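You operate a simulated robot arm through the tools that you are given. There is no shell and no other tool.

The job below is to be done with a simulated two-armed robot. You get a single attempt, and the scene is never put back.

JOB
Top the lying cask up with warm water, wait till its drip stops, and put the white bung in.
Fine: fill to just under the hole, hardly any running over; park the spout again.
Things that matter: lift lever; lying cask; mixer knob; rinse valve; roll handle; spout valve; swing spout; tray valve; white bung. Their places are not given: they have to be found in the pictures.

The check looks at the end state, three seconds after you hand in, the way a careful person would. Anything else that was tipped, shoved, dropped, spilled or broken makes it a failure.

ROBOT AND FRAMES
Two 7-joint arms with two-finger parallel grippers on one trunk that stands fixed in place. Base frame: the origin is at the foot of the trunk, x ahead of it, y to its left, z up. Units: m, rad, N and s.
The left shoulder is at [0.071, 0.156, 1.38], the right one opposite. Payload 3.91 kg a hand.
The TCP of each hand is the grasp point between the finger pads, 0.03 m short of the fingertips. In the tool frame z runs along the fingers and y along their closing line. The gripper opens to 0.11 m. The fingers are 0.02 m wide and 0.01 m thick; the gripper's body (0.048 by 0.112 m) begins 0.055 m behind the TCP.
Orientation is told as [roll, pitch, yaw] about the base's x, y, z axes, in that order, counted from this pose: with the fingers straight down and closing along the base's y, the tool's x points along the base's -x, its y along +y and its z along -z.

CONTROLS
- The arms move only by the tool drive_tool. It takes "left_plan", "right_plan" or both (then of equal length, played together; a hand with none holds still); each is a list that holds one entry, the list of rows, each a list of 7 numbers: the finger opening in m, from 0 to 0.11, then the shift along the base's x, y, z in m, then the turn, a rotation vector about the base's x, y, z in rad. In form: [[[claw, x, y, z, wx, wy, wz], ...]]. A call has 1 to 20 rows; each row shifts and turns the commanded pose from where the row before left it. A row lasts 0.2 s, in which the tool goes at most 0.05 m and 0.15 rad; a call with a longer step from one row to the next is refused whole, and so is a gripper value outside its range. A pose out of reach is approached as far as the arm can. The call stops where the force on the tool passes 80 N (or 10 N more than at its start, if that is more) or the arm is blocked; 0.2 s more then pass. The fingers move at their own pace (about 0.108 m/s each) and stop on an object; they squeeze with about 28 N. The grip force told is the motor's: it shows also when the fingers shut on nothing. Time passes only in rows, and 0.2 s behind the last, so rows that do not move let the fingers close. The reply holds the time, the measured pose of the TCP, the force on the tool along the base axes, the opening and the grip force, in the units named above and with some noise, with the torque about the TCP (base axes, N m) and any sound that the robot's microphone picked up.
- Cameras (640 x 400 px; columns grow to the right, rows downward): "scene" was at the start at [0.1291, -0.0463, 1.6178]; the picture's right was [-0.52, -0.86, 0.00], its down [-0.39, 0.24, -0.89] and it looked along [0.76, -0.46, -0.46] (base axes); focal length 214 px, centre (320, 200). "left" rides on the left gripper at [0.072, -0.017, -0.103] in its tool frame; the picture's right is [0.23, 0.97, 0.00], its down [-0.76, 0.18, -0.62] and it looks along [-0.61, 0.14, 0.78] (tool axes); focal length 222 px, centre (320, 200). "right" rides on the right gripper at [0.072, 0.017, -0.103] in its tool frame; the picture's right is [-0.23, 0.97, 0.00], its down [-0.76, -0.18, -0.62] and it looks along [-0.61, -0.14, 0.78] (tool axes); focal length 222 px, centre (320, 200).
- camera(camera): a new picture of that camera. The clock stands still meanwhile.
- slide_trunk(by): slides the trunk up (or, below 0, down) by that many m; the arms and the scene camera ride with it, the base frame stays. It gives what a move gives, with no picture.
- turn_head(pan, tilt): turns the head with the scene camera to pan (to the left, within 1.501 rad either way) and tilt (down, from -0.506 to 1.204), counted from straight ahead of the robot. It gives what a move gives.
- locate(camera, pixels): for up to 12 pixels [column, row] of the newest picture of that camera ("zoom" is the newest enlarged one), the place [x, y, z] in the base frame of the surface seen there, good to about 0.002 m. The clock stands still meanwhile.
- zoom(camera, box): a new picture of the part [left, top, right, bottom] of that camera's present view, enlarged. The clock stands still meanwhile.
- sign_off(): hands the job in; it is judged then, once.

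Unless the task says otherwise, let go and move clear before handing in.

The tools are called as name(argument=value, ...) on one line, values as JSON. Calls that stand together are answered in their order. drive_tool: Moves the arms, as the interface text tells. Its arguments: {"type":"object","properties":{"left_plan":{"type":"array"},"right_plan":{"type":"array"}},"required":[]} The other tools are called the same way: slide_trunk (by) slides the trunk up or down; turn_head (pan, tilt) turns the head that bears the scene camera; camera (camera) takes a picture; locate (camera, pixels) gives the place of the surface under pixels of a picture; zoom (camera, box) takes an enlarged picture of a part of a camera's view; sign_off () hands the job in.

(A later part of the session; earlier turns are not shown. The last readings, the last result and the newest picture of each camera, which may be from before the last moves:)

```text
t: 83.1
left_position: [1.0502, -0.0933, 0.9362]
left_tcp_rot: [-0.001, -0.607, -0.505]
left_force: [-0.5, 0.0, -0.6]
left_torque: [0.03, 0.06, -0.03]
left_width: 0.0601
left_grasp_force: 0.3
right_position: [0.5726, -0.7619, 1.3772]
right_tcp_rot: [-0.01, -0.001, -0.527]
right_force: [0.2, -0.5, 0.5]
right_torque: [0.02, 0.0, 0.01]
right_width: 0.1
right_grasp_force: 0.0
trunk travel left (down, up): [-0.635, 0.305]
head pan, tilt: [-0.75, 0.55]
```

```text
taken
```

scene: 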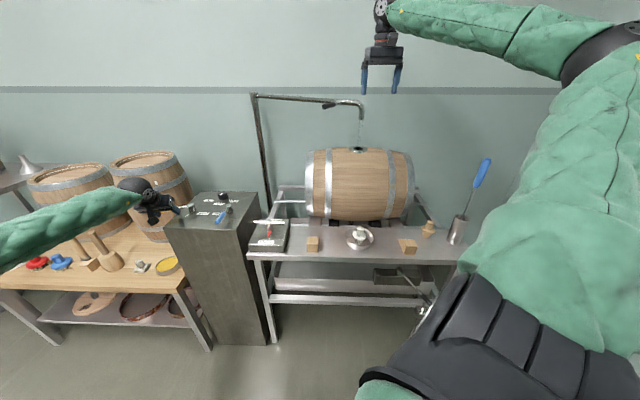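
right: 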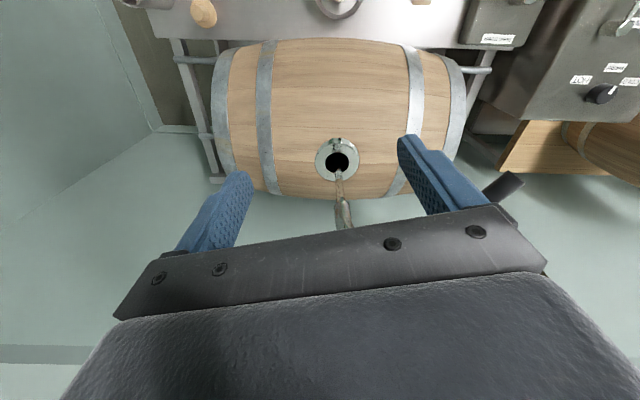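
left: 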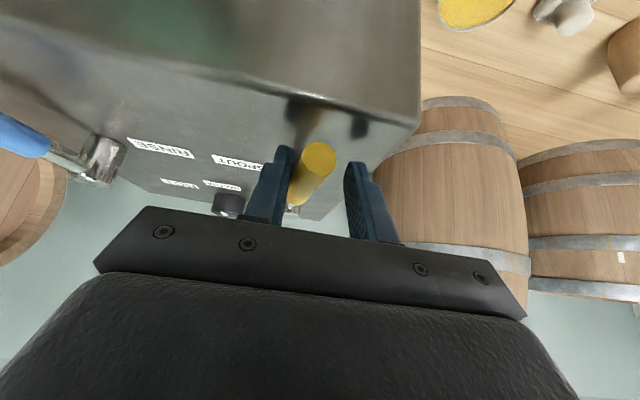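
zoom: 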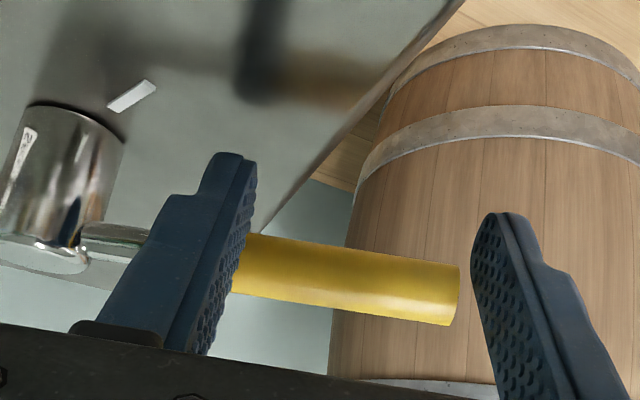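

The lever points to about 68°, beyond what my straddle can pull back from this side. I'll close the fingers into one stick, rise, and bring it to the lever's far side so I can hook it back when needed.

drive_tool(left_plan=[[[0.06, 0, 0, 0.035, 0, 0, 0], [0.03, 0, 0, 0.035, 0, 0, 0], [0.0, 0, 0, 0.02, -0.0424, -0.0766, 0], [0.0, 0, 0, 0.01, -0.0424, -0.0766, 0], [0.0, 0.0134, -0.0056, 0, 0, 0, 0], [0.0, 0.0134, -0.0056, 0, 0, 0, 0]]])

camera(camera="left")

zoom(camera="right", box=[285, 130, 385, 230])

locate(camera="zoom", pixels=[[310, 110], [305, 118], [355, 110], [300, 125], [360, 115], [345, 115]])

```text
t: 84.5
left_position: [1.0771, -0.1032, 1.0375]
left_tcp_rot: [-0.001, -0.786, -0.503]
left_force: [-0.4, 0.3, 1.0]
left_torque: [-0.03, 0.01, -0.03]
left_width: 0.0
left_grasp_force: 28.0
right_position: [0.5731, -0.7605, 1.3772]
right_tcp_rot: [-0.008, 0.001, -0.527]
right_force: [0.5, -0.7, 0.1]
right_torque: [-0.01, 0.0, 0.03]
right_width: 0.0999
right_grasp_force: 0.1
trunk travel left (down, up): [-0.635, 0.305]
head pan, tilt: [-0.75, 0.55]
```

```text
taken
```

left: 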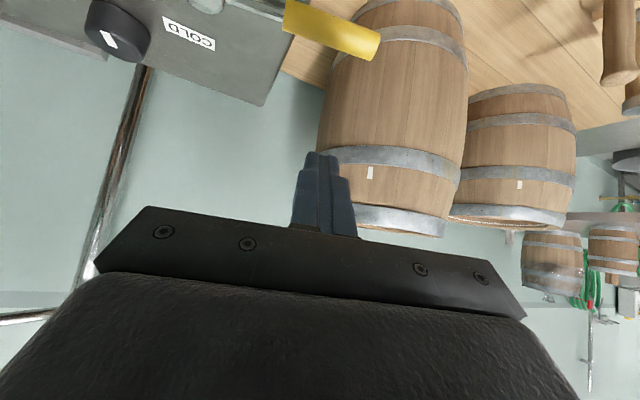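

```text
4.00 times, centred on (335, 180) of right
```

zoom: 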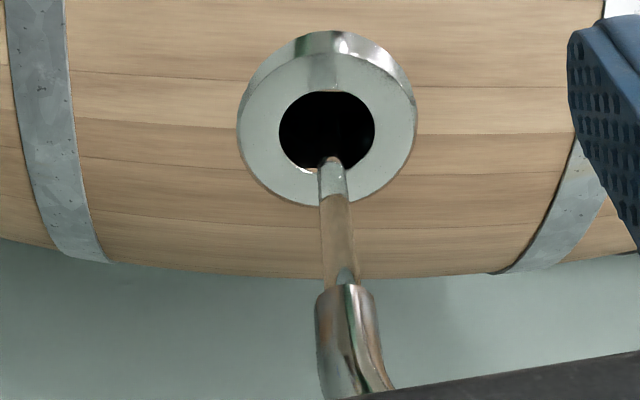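

```text
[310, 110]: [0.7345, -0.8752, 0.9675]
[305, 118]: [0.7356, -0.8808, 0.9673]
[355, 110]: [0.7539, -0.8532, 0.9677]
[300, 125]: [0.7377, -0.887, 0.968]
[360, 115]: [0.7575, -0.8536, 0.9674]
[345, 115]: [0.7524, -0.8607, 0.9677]
```

The level rises quickly now (0.9676, about 6 mm/s), so I'll lower the stick to the lever's far side at once.

drive_tool(left_plan=[[[0.0, 0, -0.0015, -0.038, 0, 0, 0], [0.0, 0, 0, -0.038, 0, 0, 0]]])

camera(camera="left")

zoom(camera="scene", box=[100, 150, 240, 250])

```text
t: 85.1
left_position: [1.0768, -0.1083, 0.9606]
left_tcp_rot: [-0.002, -0.784, -0.503]
left_force: [0.9, 0.7, 2.2]
left_torque: [0.03, -0.16, 0.07]
left_width: 0.0
left_grasp_force: 28.0
right_position: [0.5735, -0.7608, 1.3777]
right_tcp_rot: [-0.01, 0.0, -0.527]
right_force: [-0.3, 0.4, 0.7]
right_torque: [0.04, -0.01, 0.03]
right_width: 0.1
right_grasp_force: 0.0
trunk travel left (down, up): [-0.635, 0.305]
head pan, tilt: [-0.75, 0.55]
```

```text
taken
```

left: 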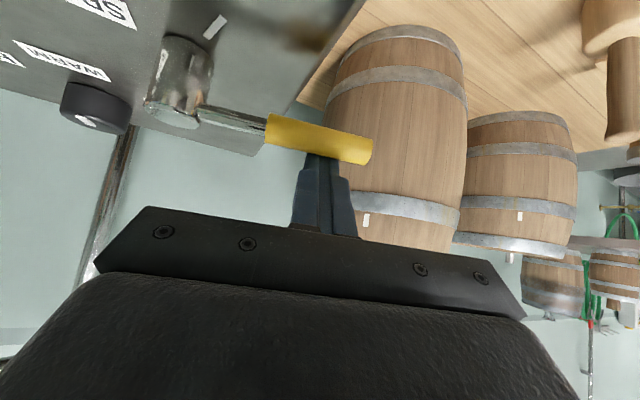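

```text
4.00 times, centred on (170, 200) of scene
```

zoom: 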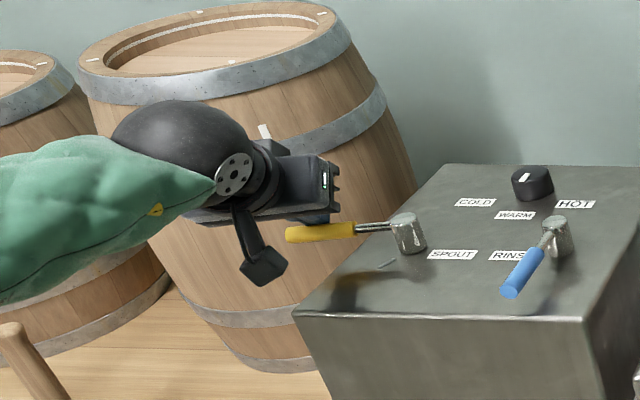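

The fingertips are behind the lever (it covers them at (320,145)), ready to hook it back. I'll let it fill for about 3.5 s and then read the level.

drive_tool(left_plan=[[[0, 0, 0, 0, 0, 0, 0], [0, 0, 0, 0, 0, 0, 0], [0, 0, 0, 0, 0, 0, 0], [0, 0, 0, 0, 0, 0, 0], [0, 0, 0, 0, 0, 0, 0], [0, 0, 0, 0, 0, 0, 0], [0, 0, 0, 0, 0, 0, 0], [0, 0, 0, 0, 0, 0, 0], [0, 0, 0, 0, 0, 0, 0], [0, 0, 0, 0, 0, 0, 0], [0, 0, 0, 0, 0, 0, 0], [0, 0, 0, 0, 0, 0, 0], [0, 0, 0, 0, 0, 0, 0], [0, 0, 0, 0, 0, 0, 0], [0, 0, 0, 0, 0, 0, 0], [0, 0, 0, 0, 0, 0, 0]]])

zoom(camera="right", box=[285, 130, 385, 230])

locate(camera="zoom", pixels=[[310, 110], [305, 118], [355, 110], [300, 125], [360, 115], [345, 115]])

camera(camera="scene")

```text
t: 88.5
left_position: [1.0763, -0.1082, 0.9582]
left_tcp_rot: [-0.001, -0.786, -0.505]
left_force: [-0.3, -0.2, 0.8]
left_torque: [0.0, 0.02, -0.01]
left_width: 0.0001
left_grasp_force: 27.8
right_position: [0.5729, -0.7595, 1.3767]
right_tcp_rot: [-0.009, -0.001, -0.528]
right_force: [0.7, 0.0, 0.2]
right_torque: [0.02, 0.0, 0.03]
right_width: 0.1002
right_grasp_force: 0.0
trunk travel left (down, up): [-0.635, 0.305]
head pan, tilt: [-0.75, 0.55]
```

```text
4.00 times, centred on (335, 180) of right
```

zoom: 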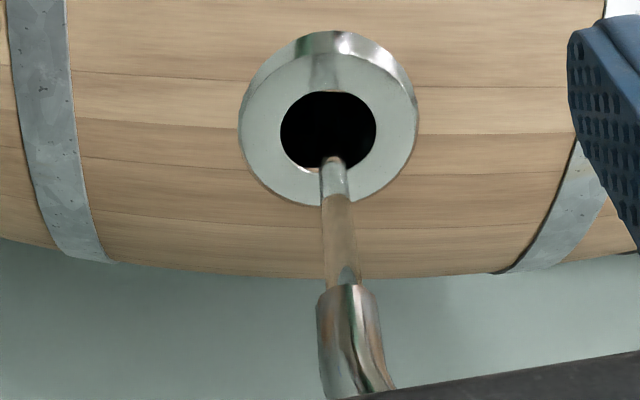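

```text
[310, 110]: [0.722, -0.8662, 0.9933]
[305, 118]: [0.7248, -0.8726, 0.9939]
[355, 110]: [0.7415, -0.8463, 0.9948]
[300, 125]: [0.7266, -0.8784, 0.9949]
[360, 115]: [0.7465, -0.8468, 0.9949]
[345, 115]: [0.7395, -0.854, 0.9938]
```

```text
taken
```

scene: 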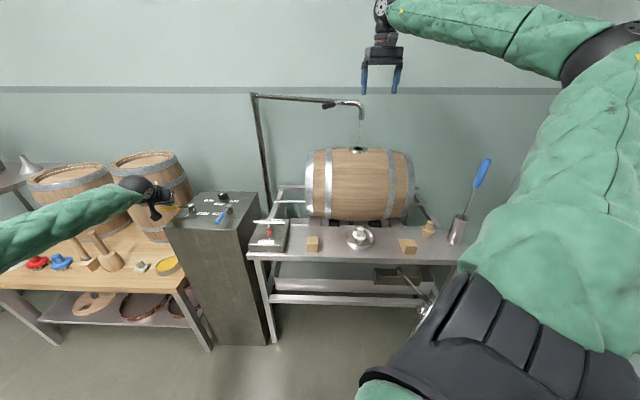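

The level is 0.994, rising 6.7 mm/s, with nothing spilled. I'll fill for 4 s more and read again.

drive_tool(left_plan=[[[0, 0, 0, 0, 0, 0, 0], [0, 0, 0, 0, 0, 0, 0], [0, 0, 0, 0, 0, 0, 0], [0, 0, 0, 0, 0, 0, 0], [0, 0, 0, 0, 0, 0, 0], [0, 0, 0, 0, 0, 0, 0], [0, 0, 0, 0, 0, 0, 0], [0, 0, 0, 0, 0, 0, 0], [0, 0, 0, 0, 0, 0, 0], [0, 0, 0, 0, 0, 0, 0], [0, 0, 0, 0, 0, 0, 0], [0, 0, 0, 0, 0, 0, 0], [0, 0, 0, 0, 0, 0, 0], [0, 0, 0, 0, 0, 0, 0], [0, 0, 0, 0, 0, 0, 0], [0, 0, 0, 0, 0, 0, 0], [0, 0, 0, 0, 0, 0, 0], [0, 0, 0, 0, 0, 0, 0], [0, 0, 0, 0, 0, 0, 0]]])

zoom(camera="right", box=[285, 130, 385, 230])

locate(camera="zoom", pixels=[[310, 110], [305, 118], [355, 110], [300, 125], [360, 115], [345, 115]])

camera(camera="left")

```text
t: 92.5
left_position: [1.0771, -0.1074, 0.9605]
left_tcp_rot: [-0.001, -0.785, -0.504]
left_force: [0.9, 0.6, -0.7]
left_torque: [-0.04, -0.02, 0.03]
left_width: 0.0001
left_grasp_force: 28.1
right_position: [0.5719, -0.7605, 1.3769]
right_tcp_rot: [-0.008, 0.0, -0.526]
right_force: [-0.3, 0.9, -0.6]
right_torque: [-0.03, 0.02, 0.02]
right_width: 0.1003
right_grasp_force: 0.0
trunk travel left (down, up): [-0.635, 0.305]
head pan, tilt: [-0.75, 0.55]
```

```text
4.00 times, centred on (335, 180) of right
```

zoom: 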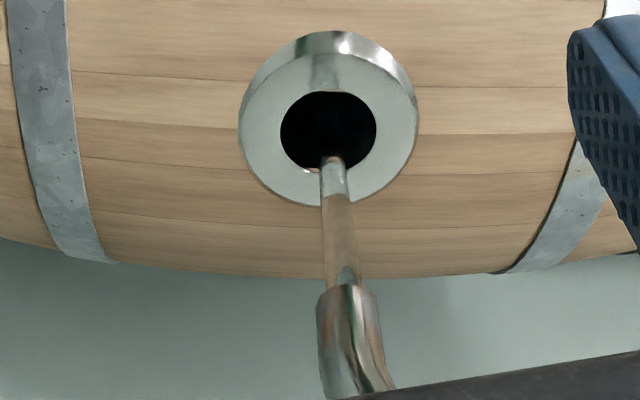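

```text
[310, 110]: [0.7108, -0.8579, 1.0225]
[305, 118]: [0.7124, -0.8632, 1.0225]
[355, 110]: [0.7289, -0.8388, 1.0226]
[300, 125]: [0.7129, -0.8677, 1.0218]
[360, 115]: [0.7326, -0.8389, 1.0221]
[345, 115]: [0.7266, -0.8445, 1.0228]
```

```text
taken
```

left: 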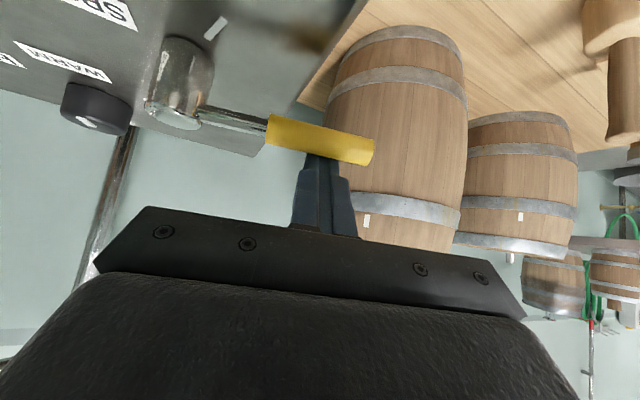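

The level is 1.0224 at about 7 mm/s. I'll now hook the lever back to roughly 100° to throttle the flow and check that the hook works.

drive_tool(left_plan=[[[0, -0.0165, 0.0116, 0, 0, 0, 0], [0, -0.0164, 0.0115, -0.004, 0, 0, 0], [0, -0.0224, 0.0045, -0.006, 0, 0, 0]]])

camera(camera="left")

zoom(camera="right", box=[285, 130, 385, 230])

locate(camera="zoom", pixels=[[310, 110], [305, 118], [355, 110], [300, 125], [360, 115], [345, 115]])

```text
t: 93.3
left_position: [1.0215, -0.0781, 0.9495]
left_tcp_rot: [-0.003, -0.784, -0.502]
left_force: [-0.9, 0.2, 0.8]
left_torque: [0.0, -0.01, -0.01]
left_width: 0.0
left_grasp_force: 28.2
right_position: [0.5722, -0.7605, 1.3775]
right_tcp_rot: [-0.012, 0.0, -0.527]
right_force: [0.2, 0.4, -0.7]
right_torque: [-0.02, -0.03, -0.02]
right_width: 0.0998
right_grasp_force: 0.0
trunk travel left (down, up): [-0.635, 0.305]
head pan, tilt: [-0.75, 0.55]
```

```text
taken
```

left: 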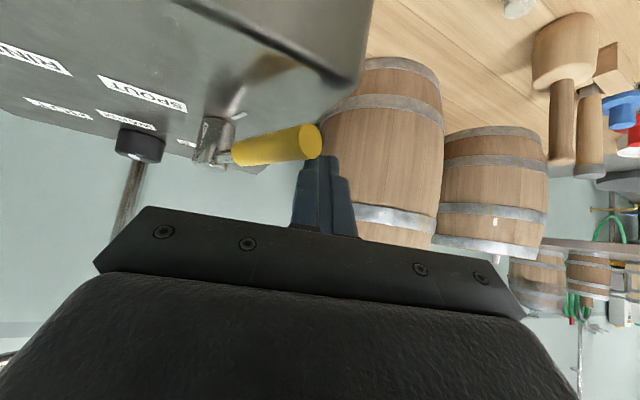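

```text
4.00 times, centred on (335, 180) of right
```

zoom: 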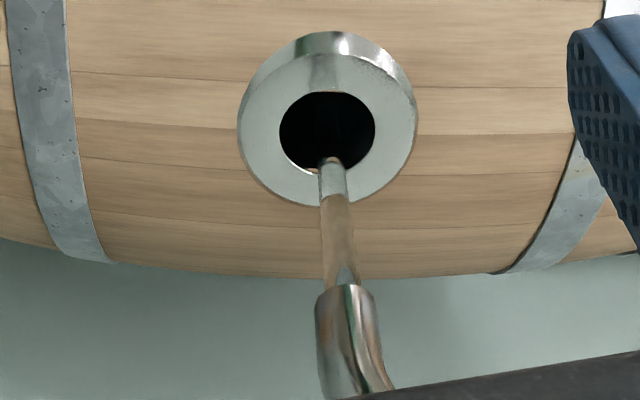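

```text
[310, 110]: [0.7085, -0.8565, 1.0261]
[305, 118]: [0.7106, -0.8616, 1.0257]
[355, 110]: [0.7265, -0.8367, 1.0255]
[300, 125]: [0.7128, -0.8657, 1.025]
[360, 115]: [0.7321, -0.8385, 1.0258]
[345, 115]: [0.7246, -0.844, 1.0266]
```

The hook works and the lever came back. The level is 1.0258; I'll wait 2 s for the new rate.

drive_tool(left_plan=[[[0, 0, 0, 0, 0, 0, 0], [0, 0, 0, 0, 0, 0, 0], [0, 0, 0, 0, 0, 0, 0], [0, 0, 0, 0, 0, 0, 0], [0, 0, 0, 0, 0, 0, 0], [0, 0, 0, 0, 0, 0, 0], [0, 0, 0, 0, 0, 0, 0], [0, 0, 0, 0, 0, 0, 0], [0, 0, 0, 0, 0, 0, 0], [0, 0, 0, 0, 0, 0, 0]]])

zoom(camera="right", box=[285, 130, 385, 230])

locate(camera="zoom", pixels=[[310, 110], [305, 118], [355, 110], [300, 125], [360, 115], [345, 115]])

```text
t: 95.5
left_position: [1.0225, -0.0798, 0.9513]
left_tcp_rot: [-0.002, -0.784, -0.504]
left_force: [0.2, 0.1, -0.4]
left_torque: [0.03, 0.03, 0.0]
left_width: 0.0
left_grasp_force: 27.9
right_position: [0.5721, -0.7599, 1.3768]
right_tcp_rot: [-0.008, 0.001, -0.527]
right_force: [-0.3, -0.8, -0.8]
right_torque: [0.02, 0.0, 0.02]
right_width: 0.0997
right_grasp_force: 0.1
trunk travel left (down, up): [-0.635, 0.305]
head pan, tilt: [-0.75, 0.55]
```

```text
4.00 times, centred on (335, 180) of right
```

zoom: 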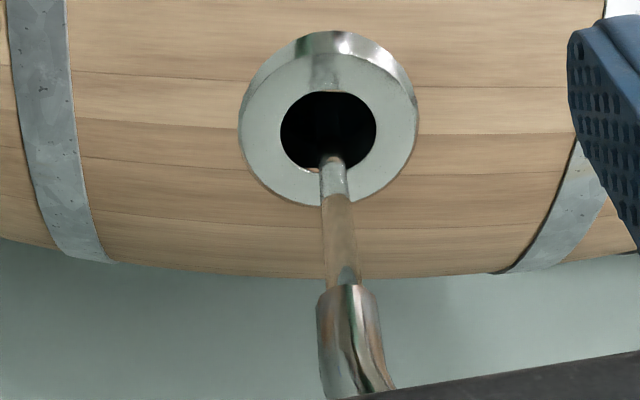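

```text
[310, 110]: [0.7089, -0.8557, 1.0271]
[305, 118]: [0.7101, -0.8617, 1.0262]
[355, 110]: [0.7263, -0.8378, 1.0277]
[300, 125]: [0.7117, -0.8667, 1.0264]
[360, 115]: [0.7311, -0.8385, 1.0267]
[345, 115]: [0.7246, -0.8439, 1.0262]
```

The flow is now only about 0.4 mm/s. I'll switch back to a straddling hold (yaw -0.78) so that I can both open and close in small steps.

drive_tool(left_plan=[[[0, 0, 0, 0.04, 0, 0, 0], [0.03, 0, 0, 0.03, 0.0424, 0.0766, 0], [0.05, -0.004, -0.008, 0, 0.0424, 0.0766, 0], [0.055, -0.0045, -0.008, 0, 0, 0, -0.14], [0.055, 0, 0, 0, 0, 0, -0.14]]])

camera(camera="left")

locate(camera="left", pixels=[[300, 120], [310, 115], [320, 110], [330, 108]])

```text
t: 96.7
left_position: [1.0149, -0.0952, 1.023]
left_tcp_rot: [-0.003, -0.609, -0.786]
left_force: [-0.5, -1.0, 0.1]
left_torque: [0.04, -0.05, 0.03]
left_width: 0.055
left_grasp_force: 0.1
right_position: [0.5728, -0.7608, 1.3763]
right_tcp_rot: [-0.011, -0.002, -0.527]
right_force: [0.8, 0.3, -0.8]
right_torque: [0.0, 0.04, 0.02]
right_width: 0.0997
right_grasp_force: 0.2
trunk travel left (down, up): [-0.635, 0.305]
head pan, tilt: [-0.75, 0.55]
```

```text
taken
```

left: 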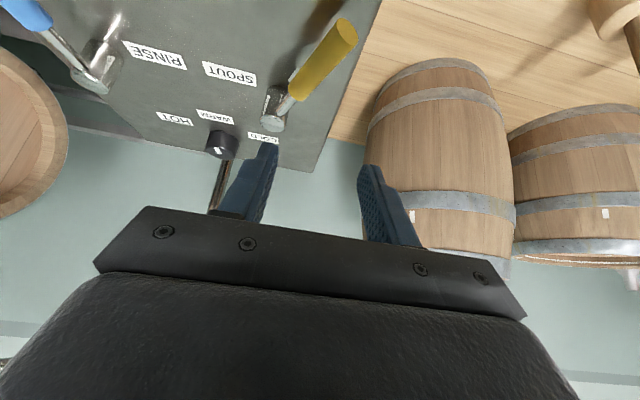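

```text
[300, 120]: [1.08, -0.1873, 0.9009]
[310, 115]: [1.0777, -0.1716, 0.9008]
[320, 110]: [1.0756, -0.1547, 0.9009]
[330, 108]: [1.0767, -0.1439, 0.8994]
```

The lever shows from (285,100) to (345,30); I'll locate its axis before coming down on it.

locate(camera="left", pixels=[[345, 32], [330, 50], [315, 68], [300, 88], [275, 122], [285, 105]])

zoom(camera="right", box=[285, 130, 385, 230])

locate(camera="zoom", pixels=[[310, 110], [305, 118], [355, 110], [300, 125], [360, 115], [345, 115]])

```text
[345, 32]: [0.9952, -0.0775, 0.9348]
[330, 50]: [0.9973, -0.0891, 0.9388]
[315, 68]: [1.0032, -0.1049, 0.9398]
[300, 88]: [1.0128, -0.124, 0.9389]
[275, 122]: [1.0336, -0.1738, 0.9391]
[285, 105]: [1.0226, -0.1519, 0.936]
```

```text
4.00 times, centred on (335, 180) of right
```

zoom: 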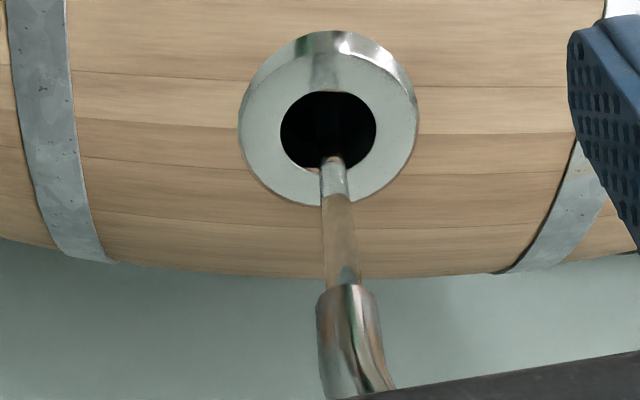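

```text
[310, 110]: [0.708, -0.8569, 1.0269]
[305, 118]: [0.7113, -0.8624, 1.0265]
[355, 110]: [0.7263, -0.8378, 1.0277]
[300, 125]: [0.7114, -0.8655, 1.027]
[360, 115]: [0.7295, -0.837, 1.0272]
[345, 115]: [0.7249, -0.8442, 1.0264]
```

The lever stands at about 111°, where the flow is very small. I'll come down astride it and push it open again a little.

drive_tool(left_plan=[[[0.055, -0.0105, -0.003, -0.025, 0, 0, 0], [0.055, 0, 0, -0.03, 0, 0, 0], [0.05, 0, 0, -0.03, 0, 0, 0], [0.045, 0.008, 0.001, 0, 0, 0, 0], [0.045, 0.008, 0.001, 0, 0, 0, 0]]])

zoom(camera="left", box=[180, 80, 420, 240])

zoom(camera="right", box=[285, 130, 385, 230])

locate(camera="zoom", pixels=[[310, 110], [305, 118], [355, 110], [300, 125], [360, 115], [345, 115]])

```text
t: 97.9
left_position: [1.0201, -0.0957, 0.9357]
left_tcp_rot: [-0.002, -0.609, -0.784]
left_force: [-1.6, -0.4, 0.2]
left_torque: [-0.02, 0.03, -0.03]
left_width: 0.0457
left_grasp_force: 1.2
right_position: [0.5722, -0.7617, 1.3762]
right_tcp_rot: [-0.009, 0.0, -0.528]
right_force: [-0.1, 0.7, -0.5]
right_torque: [0.01, 0.0, -0.01]
right_width: 0.1001
right_grasp_force: 0.1
trunk travel left (down, up): [-0.635, 0.305]
head pan, tilt: [-0.75, 0.55]
```

```text
2.50 times, centred on (300, 160) of left
```

zoom: 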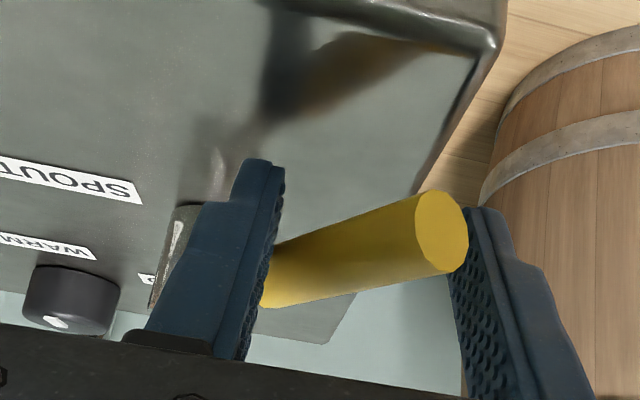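

```text
4.00 times, centred on (335, 180) of right
```

zoom: 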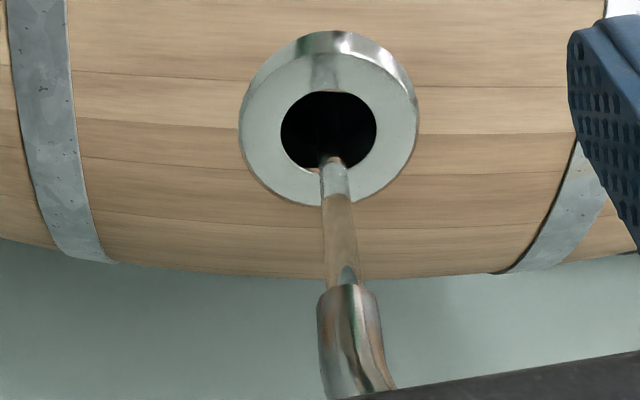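

```text
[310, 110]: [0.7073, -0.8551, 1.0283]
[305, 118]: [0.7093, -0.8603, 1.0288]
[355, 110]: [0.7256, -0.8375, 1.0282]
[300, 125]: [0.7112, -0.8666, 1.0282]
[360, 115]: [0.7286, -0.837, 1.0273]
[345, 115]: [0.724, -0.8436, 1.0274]
```

The level is 1.028 with the lever held between the fingers. I'll open a touch more and let it fill about 3 s.

drive_tool(left_plan=[[[0.047, 0.006, 0.001, 0, 0, 0, 0.1], [0.047, 0, 0, 0, 0, 0, 0], [0.047, 0, 0, 0, 0, 0, 0], [0.047, 0, 0, 0, 0, 0, 0], [0.047, 0, 0, 0, 0, 0, 0], [0.047, 0, 0, 0, 0, 0, 0], [0.047, 0, 0, 0, 0, 0, 0], [0.047, 0, 0, 0, 0, 0, 0], [0.047, 0, 0, 0, 0, 0, 0], [0.047, 0, 0, 0, 0, 0, 0], [0.047, 0, 0, 0, 0, 0, 0], [0.047, 0, 0, 0, 0, 0, 0], [0.047, 0, 0, 0, 0, 0, 0], [0.047, 0, 0, 0, 0, 0, 0], [0.047, 0, 0, 0, 0, 0, 0]]])

zoom(camera="left", box=[180, 80, 420, 240])

zoom(camera="right", box=[285, 130, 385, 230])

locate(camera="zoom", pixels=[[310, 110], [305, 118], [355, 110], [300, 125], [360, 115], [345, 115]])

```text
t: 101.1
left_position: [1.0243, -0.0935, 0.9368]
left_tcp_rot: [-0.002, -0.61, -0.684]
left_force: [0.2, -0.1, 0.2]
left_torque: [0.03, -0.03, 0.02]
left_width: 0.047
left_grasp_force: 0.2
right_position: [0.5724, -0.759, 1.3769]
right_tcp_rot: [-0.009, 0.0, -0.527]
right_force: [-0.3, 0.6, -0.3]
right_torque: [-0.02, -0.01, 0.01]
right_width: 0.1003
right_grasp_force: 0.0
trunk travel left (down, up): [-0.635, 0.305]
head pan, tilt: [-0.75, 0.55]
```

```text
2.50 times, centred on (300, 160) of left
```

zoom: 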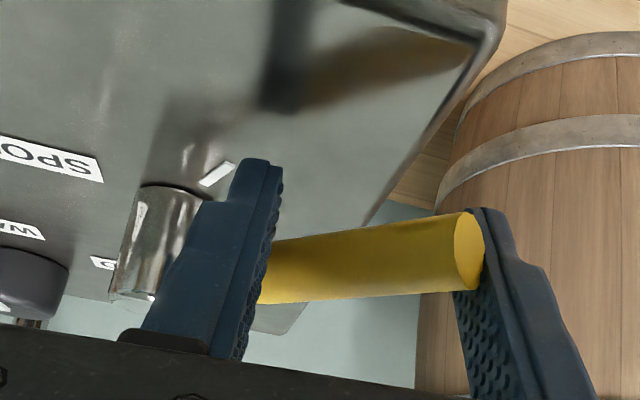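

```text
4.00 times, centred on (335, 180) of right
```

zoom: 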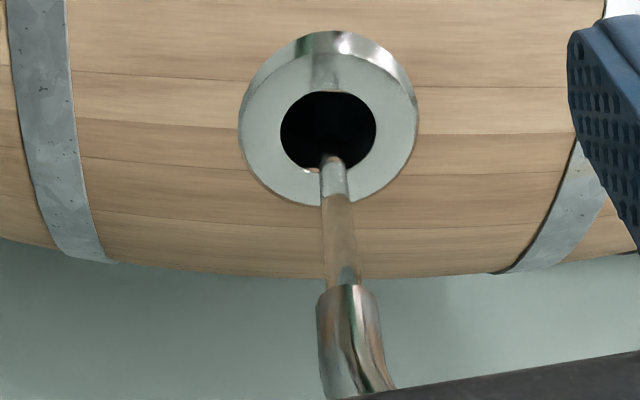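

```text
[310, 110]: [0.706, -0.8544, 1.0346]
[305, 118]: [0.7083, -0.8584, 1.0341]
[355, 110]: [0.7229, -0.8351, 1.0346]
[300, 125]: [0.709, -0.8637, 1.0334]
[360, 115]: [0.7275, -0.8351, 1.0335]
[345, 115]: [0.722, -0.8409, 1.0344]
```

The level is 1.034, rising about 2 mm/s. I'll go on filling at this rate for 4 s.

drive_tool(left_plan=[[[0.047, 0, 0, 0, 0, 0, 0], [0.047, 0, 0, 0, 0, 0, 0], [0.047, 0, 0, 0, 0, 0, 0], [0.047, 0, 0, 0, 0, 0, 0], [0.047, 0, 0, 0, 0, 0, 0], [0.047, 0, 0, 0, 0, 0, 0], [0.047, 0, 0, 0, 0, 0, 0], [0.047, 0, 0, 0, 0, 0, 0], [0.047, 0, 0, 0, 0, 0, 0], [0.047, 0, 0, 0, 0, 0, 0], [0.047, 0, 0, 0, 0, 0, 0], [0.047, 0, 0, 0, 0, 0, 0], [0.047, 0, 0, 0, 0, 0, 0], [0.047, 0, 0, 0, 0, 0, 0], [0.047, 0, 0, 0, 0, 0, 0], [0.047, 0, 0, 0, 0, 0, 0], [0.047, 0, 0, 0, 0, 0, 0], [0.047, 0, 0, 0, 0, 0, 0], [0.047, 0, 0, 0, 0, 0, 0]]])

zoom(camera="right", box=[285, 130, 385, 230])

locate(camera="zoom", pixels=[[310, 110], [305, 118], [355, 110], [300, 125], [360, 115], [345, 115]])

zoom(camera="scene", box=[260, 80, 460, 320])

```text
t: 105.1
left_position: [1.0245, -0.0937, 0.9361]
left_tcp_rot: [0.001, -0.608, -0.685]
left_force: [-1.2, 1.1, -0.3]
left_torque: [-0.02, 0.02, 0.01]
left_width: 0.0467
left_grasp_force: 0.1
right_position: [0.5717, -0.76, 1.3775]
right_tcp_rot: [-0.01, 0.001, -0.527]
right_force: [0.1, -1.1, 0.1]
right_torque: [-0.03, 0.0, -0.01]
right_width: 0.1
right_grasp_force: 0.0
trunk travel left (down, up): [-0.635, 0.305]
head pan, tilt: [-0.75, 0.55]
```

```text
4.00 times, centred on (335, 180) of right
```

zoom: 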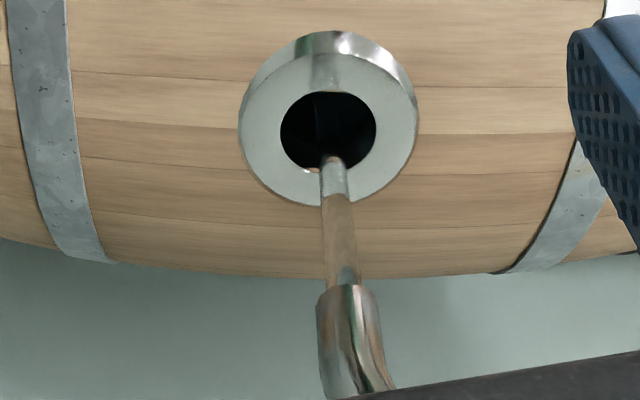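

```text
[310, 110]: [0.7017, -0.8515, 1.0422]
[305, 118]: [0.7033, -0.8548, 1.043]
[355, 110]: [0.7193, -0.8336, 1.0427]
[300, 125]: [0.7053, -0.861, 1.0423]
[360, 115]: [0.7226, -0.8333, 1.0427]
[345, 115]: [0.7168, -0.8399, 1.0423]
```

```text
1.67 times, centred on (360, 200) of scene
```

zoom: 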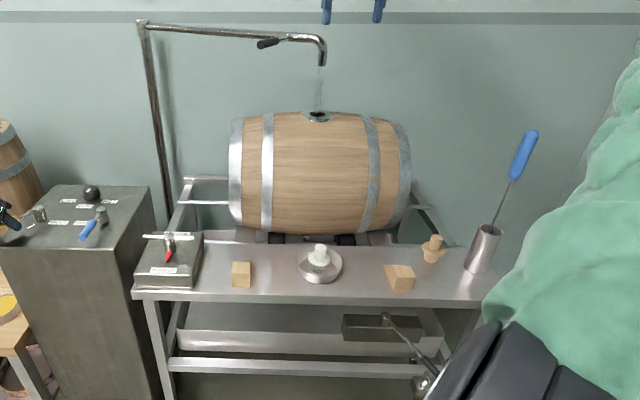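

The level is 1.0425 with all else unchanged. I'll fill on for another 4 s.

drive_tool(left_plan=[[[0.047, 0, 0, 0, 0, 0, 0], [0.047, 0, 0, 0, 0, 0, 0], [0.047, 0, 0, 0, 0, 0, 0], [0.047, 0, 0, 0, 0, 0, 0], [0.047, 0, 0, 0, 0, 0, 0], [0.047, 0, 0, 0, 0, 0, 0], [0.047, 0, 0, 0, 0, 0, 0], [0.047, 0, 0, 0, 0, 0, 0], [0.047, 0, 0, 0, 0, 0, 0], [0.047, 0, 0, 0, 0, 0, 0], [0.047, 0, 0, 0, 0, 0, 0], [0.047, 0, 0, 0, 0, 0, 0], [0.047, 0, 0, 0, 0, 0, 0], [0.047, 0, 0, 0, 0, 0, 0], [0.047, 0, 0, 0, 0, 0, 0], [0.047, 0, 0, 0, 0, 0, 0], [0.047, 0, 0, 0, 0, 0, 0], [0.047, 0, 0, 0, 0, 0, 0], [0.047, 0, 0, 0, 0, 0, 0]]])

zoom(camera="right", box=[285, 130, 385, 230])

locate(camera="zoom", pixels=[[310, 110], [305, 118], [355, 110], [300, 125], [360, 115], [345, 115]])

```text
t: 109.1
left_position: [1.0253, -0.0939, 0.9365]
left_tcp_rot: [0.0, -0.61, -0.683]
left_force: [0.6, 0.2, 0.6]
left_torque: [0.0, -0.01, 0.02]
left_width: 0.047
left_grasp_force: 0.0
right_position: [0.5728, -0.7596, 1.3771]
right_tcp_rot: [-0.01, -0.001, -0.527]
right_force: [1.1, -1.2, -0.3]
right_torque: [0.01, 0.02, -0.01]
right_width: 0.1
right_grasp_force: 0.0
trunk travel left (down, up): [-0.635, 0.305]
head pan, tilt: [-0.75, 0.55]
```

```text
4.00 times, centred on (335, 180) of right
```

zoom: 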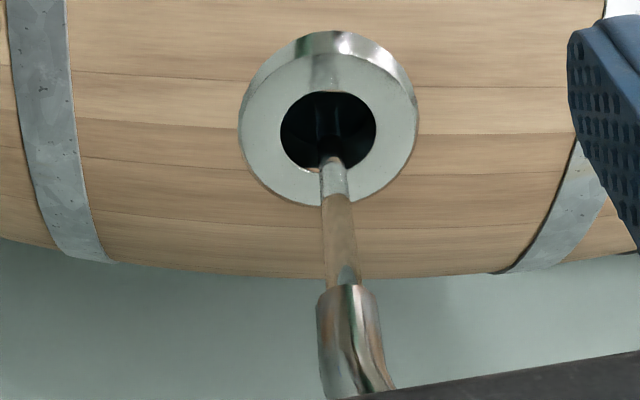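

```text
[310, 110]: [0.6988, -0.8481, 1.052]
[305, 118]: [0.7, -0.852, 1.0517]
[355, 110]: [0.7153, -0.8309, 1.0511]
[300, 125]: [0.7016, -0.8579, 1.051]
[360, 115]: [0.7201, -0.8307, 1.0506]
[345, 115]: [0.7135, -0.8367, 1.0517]
```

The level is 1.0513, about 2.2 mm/s. I'll sample the far wall of the hole to find how deep the hole's throat goes.

locate(camera="zoom", pixels=[[300, 165], [300, 160], [300, 155], [300, 150], [300, 145], [300, 140], [360, 155], [360, 150], [360, 145], [360, 140], [360, 135], [360, 130]])

zoom(camera="right", box=[350, 145, 360, 180])

zoom(camera="right", box=[315, 148, 360, 178])

```text
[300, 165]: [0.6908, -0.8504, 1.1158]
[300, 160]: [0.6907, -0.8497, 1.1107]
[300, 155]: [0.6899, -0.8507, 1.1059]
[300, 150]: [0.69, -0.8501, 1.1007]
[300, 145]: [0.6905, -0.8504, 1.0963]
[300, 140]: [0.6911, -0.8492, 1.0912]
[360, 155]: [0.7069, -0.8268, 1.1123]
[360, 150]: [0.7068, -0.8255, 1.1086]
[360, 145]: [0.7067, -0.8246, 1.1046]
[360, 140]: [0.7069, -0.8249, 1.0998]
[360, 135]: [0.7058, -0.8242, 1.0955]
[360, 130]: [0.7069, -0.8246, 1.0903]
```

```text
11.43 times, centred on (355, 162) of right
```

zoom: 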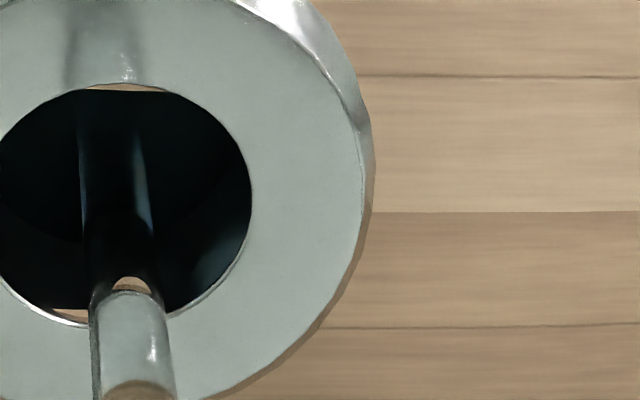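

```text
13.33 times, centred on (338, 163) of right
```

zoom: 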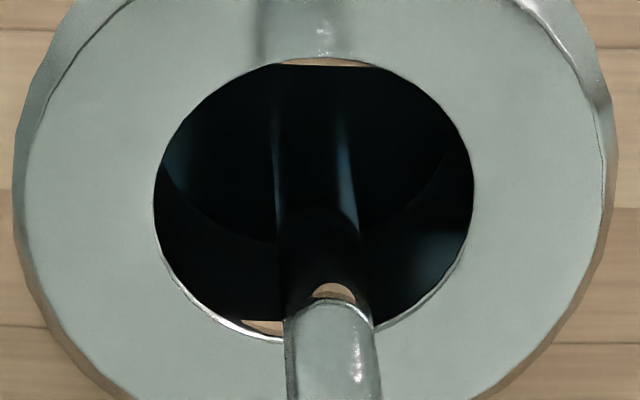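

There is a faint arc inside the hole (from (165,180) through (290,240)), which should be the throat's lower edge. I'll locate points on both sides of it.

locate(camera="zoom", pixels=[[240, 300], [240, 280], [240, 260], [240, 245], [240, 235], [240, 225], [240, 215], [240, 205], [240, 190], [420, 240], [420, 210], [420, 190]])

```text
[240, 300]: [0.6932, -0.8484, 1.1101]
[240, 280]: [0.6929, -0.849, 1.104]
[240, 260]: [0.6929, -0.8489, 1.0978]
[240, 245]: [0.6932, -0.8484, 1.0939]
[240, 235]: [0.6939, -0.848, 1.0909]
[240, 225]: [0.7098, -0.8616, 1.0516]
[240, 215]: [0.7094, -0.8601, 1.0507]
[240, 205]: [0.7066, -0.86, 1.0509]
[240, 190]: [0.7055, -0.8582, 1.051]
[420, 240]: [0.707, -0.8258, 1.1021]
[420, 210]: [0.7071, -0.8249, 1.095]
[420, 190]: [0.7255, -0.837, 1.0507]
```

The throat's lower edge is at z≈1.0895, so the aim is a level of about 1.083-1.087. I'll fill for 3 s more at this rate, then throttle.

drive_tool(left_plan=[[[0.047, 0, 0, 0, 0, 0, 0], [0.047, 0, 0, 0, 0, 0, 0], [0.047, 0, 0, 0, 0, 0, 0], [0.047, 0, 0, 0, 0, 0, 0], [0.047, 0, 0, 0, 0, 0, 0], [0.047, 0, 0, 0, 0, 0, 0], [0.047, 0, 0, 0, 0, 0, 0], [0.047, 0, 0, 0, 0, 0, 0], [0.047, 0, 0, 0, 0, 0, 0], [0.047, 0, 0, 0, 0, 0, 0], [0.047, 0, 0, 0, 0, 0, 0], [0.047, 0, 0, 0, 0, 0, 0], [0.047, 0, 0, 0, 0, 0, 0], [0.047, 0, 0, 0, 0, 0, 0]]])

zoom(camera="right", box=[315, 148, 360, 178])

locate(camera="zoom", pixels=[[240, 180], [240, 150], [400, 150], [220, 120], [400, 120], [240, 200]])

```text
t: 112.1
left_position: [1.0242, -0.0945, 0.9341]
left_tcp_rot: [-0.002, -0.609, -0.685]
left_force: [0.0, 0.1, -0.4]
left_torque: [-0.01, 0.01, -0.01]
left_width: 0.0469
left_grasp_force: 0.0
right_position: [0.5726, -0.7602, 1.3761]
right_tcp_rot: [-0.009, 0.001, -0.527]
right_force: [-0.5, 0.0, -0.1]
right_torque: [0.01, 0.01, -0.03]
right_width: 0.1
right_grasp_force: 0.1
trunk travel left (down, up): [-0.635, 0.305]
head pan, tilt: [-0.75, 0.55]
```

```text
13.33 times, centred on (338, 163) of right
```

zoom: 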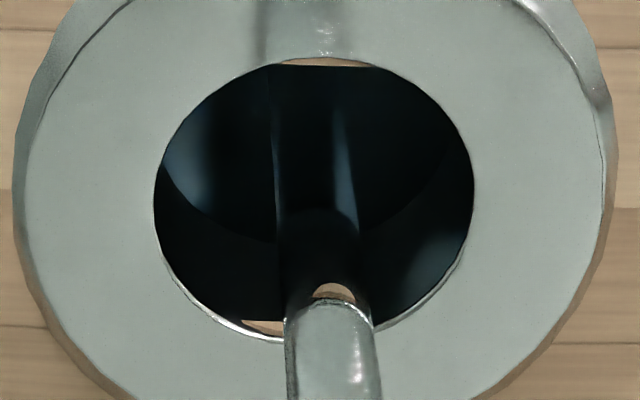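

```text
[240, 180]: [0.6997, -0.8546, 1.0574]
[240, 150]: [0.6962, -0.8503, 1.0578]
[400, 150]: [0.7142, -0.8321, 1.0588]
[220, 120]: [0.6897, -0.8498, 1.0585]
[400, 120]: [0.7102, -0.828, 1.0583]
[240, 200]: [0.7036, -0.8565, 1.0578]
```

The level is 1.058. I'll throttle the valve back a little and check the rate.

drive_tool(left_plan=[[[0.047, -0.01, -0.002, 0, 0, 0, 0], [0.047, 0, 0, 0, 0, 0, 0], [0.047, 0, 0, 0, 0, 0, 0], [0.047, 0, 0, 0, 0, 0, 0], [0.047, 0, 0, 0, 0, 0, 0]]])

zoom(camera="left", box=[180, 80, 420, 240])

zoom(camera="right", box=[315, 148, 360, 178])

locate(camera="zoom", pixels=[[240, 180], [240, 150], [400, 150], [220, 120], [400, 120], [240, 200]])

```text
t: 113.3
left_position: [1.0138, -0.0963, 0.9356]
left_tcp_rot: [-0.002, -0.609, -0.682]
left_force: [-0.3, 0.5, 0.6]
left_torque: [0.0, -0.02, -0.01]
left_width: 0.047
left_grasp_force: 0.0
right_position: [0.5717, -0.7603, 1.3764]
right_tcp_rot: [-0.01, -0.001, -0.527]
right_force: [0.1, 0.3, 0.0]
right_torque: [0.01, 0.07, 0.01]
right_width: 0.1001
right_grasp_force: 0.0
trunk travel left (down, up): [-0.635, 0.305]
head pan, tilt: [-0.75, 0.55]
```

```text
2.50 times, centred on (300, 160) of left
```

zoom: 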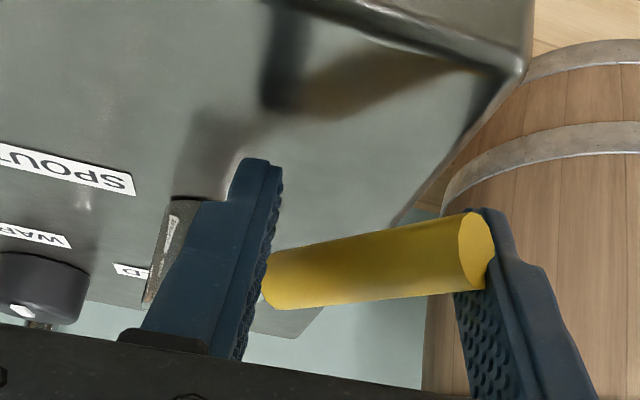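

```text
13.33 times, centred on (338, 163) of right
```

zoom: 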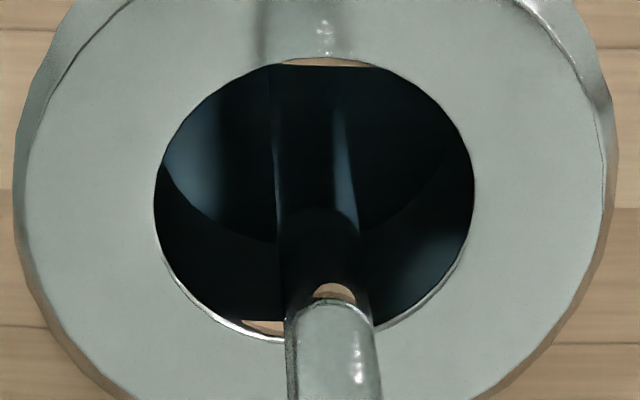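

```text
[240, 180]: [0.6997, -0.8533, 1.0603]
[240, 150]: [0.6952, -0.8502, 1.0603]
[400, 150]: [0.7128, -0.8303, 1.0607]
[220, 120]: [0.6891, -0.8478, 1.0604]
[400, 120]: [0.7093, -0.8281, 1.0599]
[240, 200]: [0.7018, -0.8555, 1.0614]
```

The level is 1.0604. I'll wait 2 s more to read the new rate.

drive_tool(left_plan=[[[0.047, 0, 0, 0, 0, 0, 0], [0.047, 0, 0, 0, 0, 0, 0], [0.047, 0, 0, 0, 0, 0, 0], [0.047, 0, 0, 0, 0, 0, 0], [0.047, 0, 0, 0, 0, 0, 0], [0.047, 0, 0, 0, 0, 0, 0], [0.047, 0, 0, 0, 0, 0, 0], [0.047, 0, 0, 0, 0, 0, 0], [0.047, 0, 0, 0, 0, 0, 0]]])

zoom(camera="right", box=[315, 148, 360, 178])

locate(camera="zoom", pixels=[[240, 180], [240, 150], [400, 150], [220, 120], [400, 120], [240, 200], [200, 150], [230, 160], [420, 130], [390, 140]])

```text
t: 115.3
left_position: [1.0133, -0.0962, 0.9369]
left_tcp_rot: [-0.001, -0.609, -0.683]
left_force: [-0.1, 0.7, -0.7]
left_torque: [-0.01, -0.02, 0.01]
left_width: 0.0469
left_grasp_force: 0.0
right_position: [0.5716, -0.7612, 1.3762]
right_tcp_rot: [-0.008, -0.001, -0.527]
right_force: [0.0, 0.5, -0.1]
right_torque: [0.0, 0.03, -0.01]
right_width: 0.0998
right_grasp_force: 0.2
trunk travel left (down, up): [-0.635, 0.305]
head pan, tilt: [-0.75, 0.55]
```

```text
13.33 times, centred on (338, 163) of right
```

zoom: 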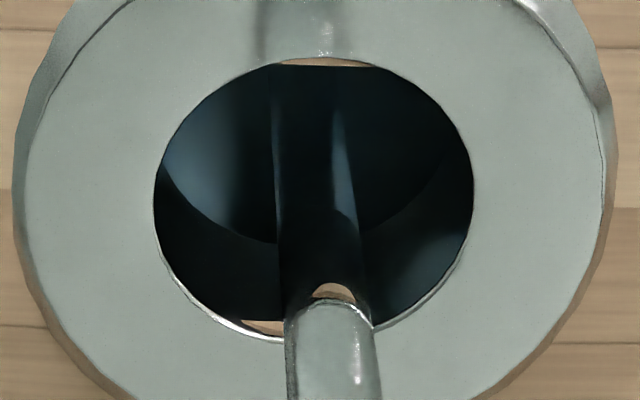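

```text
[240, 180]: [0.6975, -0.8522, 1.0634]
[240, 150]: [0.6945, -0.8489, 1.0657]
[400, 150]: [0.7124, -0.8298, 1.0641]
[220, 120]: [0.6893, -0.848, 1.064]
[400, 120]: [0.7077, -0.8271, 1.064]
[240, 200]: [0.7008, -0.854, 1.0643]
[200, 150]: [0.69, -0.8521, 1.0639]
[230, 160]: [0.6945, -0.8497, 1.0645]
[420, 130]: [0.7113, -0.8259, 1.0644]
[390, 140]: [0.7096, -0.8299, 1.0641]
```

The level is 1.0642, still about 1.9 mm/s. I'll throttle further.

drive_tool(left_plan=[[[0.047, -0.012, -0.003, 0, 0, 0, 0], [0.047, 0, 0, 0, 0, 0, 0], [0.047, 0, 0, 0, 0, 0, 0]]])

zoom(camera="left", box=[180, 80, 420, 240])

zoom(camera="right", box=[315, 148, 360, 178])

locate(camera="zoom", pixels=[[240, 180], [240, 150], [400, 150], [220, 120], [400, 120], [240, 200], [200, 150], [230, 160], [420, 130], [390, 140]])

```text
t: 116.1
left_position: [1.0006, -0.0982, 0.9365]
left_tcp_rot: [-0.003, -0.609, -0.685]
left_force: [0.2, 0.0, 1.0]
left_torque: [-0.03, -0.01, 0.0]
left_width: 0.0472
left_grasp_force: 0.1
right_position: [0.5731, -0.7603, 1.3774]
right_tcp_rot: [-0.009, 0.0, -0.528]
right_force: [1.0, 0.3, 0.2]
right_torque: [0.0, 0.01, -0.04]
right_width: 0.1002
right_grasp_force: 0.1
trunk travel left (down, up): [-0.635, 0.305]
head pan, tilt: [-0.75, 0.55]
```

```text
2.50 times, centred on (300, 160) of left
```

zoom: 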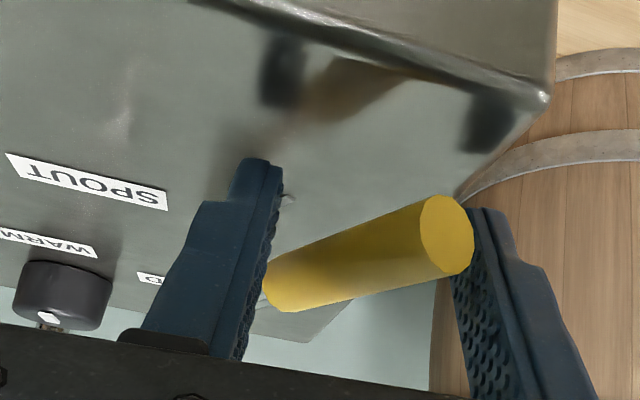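

```text
13.33 times, centred on (338, 163) of right
```

zoom: 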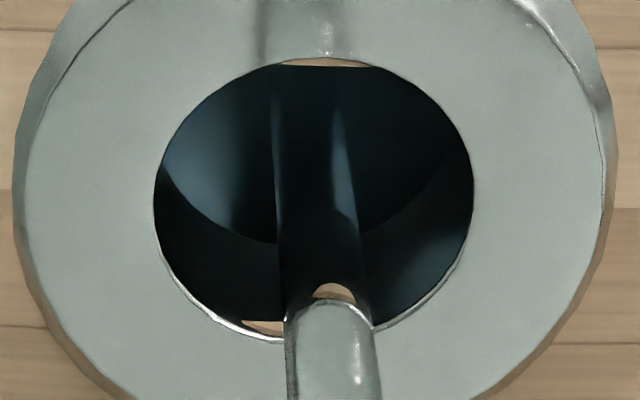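

```text
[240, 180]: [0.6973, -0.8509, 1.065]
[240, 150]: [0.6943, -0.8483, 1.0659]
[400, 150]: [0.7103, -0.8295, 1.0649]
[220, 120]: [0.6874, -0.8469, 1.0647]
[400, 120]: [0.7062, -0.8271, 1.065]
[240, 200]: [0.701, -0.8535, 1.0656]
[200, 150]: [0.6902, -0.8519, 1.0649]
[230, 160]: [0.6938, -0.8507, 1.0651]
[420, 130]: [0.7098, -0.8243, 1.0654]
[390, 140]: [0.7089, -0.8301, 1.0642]
```

The level is 1.0651 and the lever came back further. I'll wait 3 s for the rate.

drive_tool(left_plan=[[[0.047, 0, 0, 0, 0, 0, 0], [0.047, 0, 0, 0, 0, 0, 0], [0.047, 0, 0, 0, 0, 0, 0], [0.047, 0, 0, 0, 0, 0, 0], [0.047, 0, 0, 0, 0, 0, 0], [0.047, 0, 0, 0, 0, 0, 0], [0.047, 0, 0, 0, 0, 0, 0], [0.047, 0, 0, 0, 0, 0, 0], [0.047, 0, 0, 0, 0, 0, 0], [0.047, 0, 0, 0, 0, 0, 0], [0.047, 0, 0, 0, 0, 0, 0], [0.047, 0, 0, 0, 0, 0, 0], [0.047, 0, 0, 0, 0, 0, 0], [0.047, 0, 0, 0, 0, 0, 0]]])

zoom(camera="right", box=[315, 148, 360, 178])

locate(camera="zoom", pixels=[[240, 180], [240, 150], [400, 150], [220, 120], [400, 120], [240, 200], [200, 150], [230, 160], [420, 130], [390, 140]])

```text
t: 119.1
left_position: [1.0019, -0.0995, 0.9357]
left_tcp_rot: [-0.001, -0.609, -0.683]
left_force: [0.7, -0.4, 0.7]
left_torque: [0.01, 0.01, -0.01]
left_width: 0.0469
left_grasp_force: 0.2
right_position: [0.5726, -0.7595, 1.3759]
right_tcp_rot: [-0.009, 0.0, -0.526]
right_force: [-0.1, 0.3, -0.5]
right_torque: [0.0, 0.01, -0.03]
right_width: 0.1002
right_grasp_force: 0.0
trunk travel left (down, up): [-0.635, 0.305]
head pan, tilt: [-0.75, 0.55]
```

```text
13.33 times, centred on (338, 163) of right
```

zoom: 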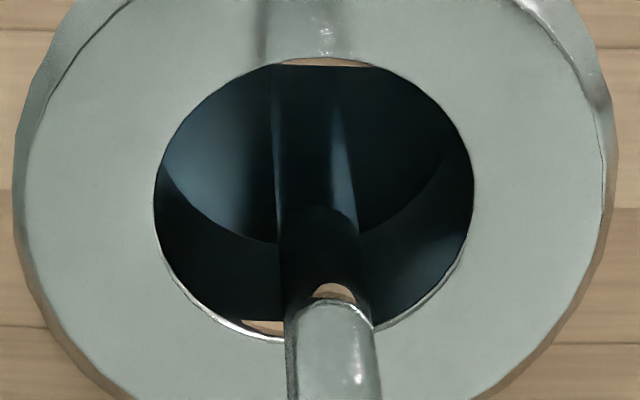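

```text
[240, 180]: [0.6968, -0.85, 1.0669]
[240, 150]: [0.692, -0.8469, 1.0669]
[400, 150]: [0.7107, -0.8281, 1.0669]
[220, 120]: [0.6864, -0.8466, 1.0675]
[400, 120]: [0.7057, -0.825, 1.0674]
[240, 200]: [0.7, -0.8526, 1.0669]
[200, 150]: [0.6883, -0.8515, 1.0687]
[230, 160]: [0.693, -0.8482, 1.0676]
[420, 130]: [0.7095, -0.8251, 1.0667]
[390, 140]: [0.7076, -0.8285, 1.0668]
```

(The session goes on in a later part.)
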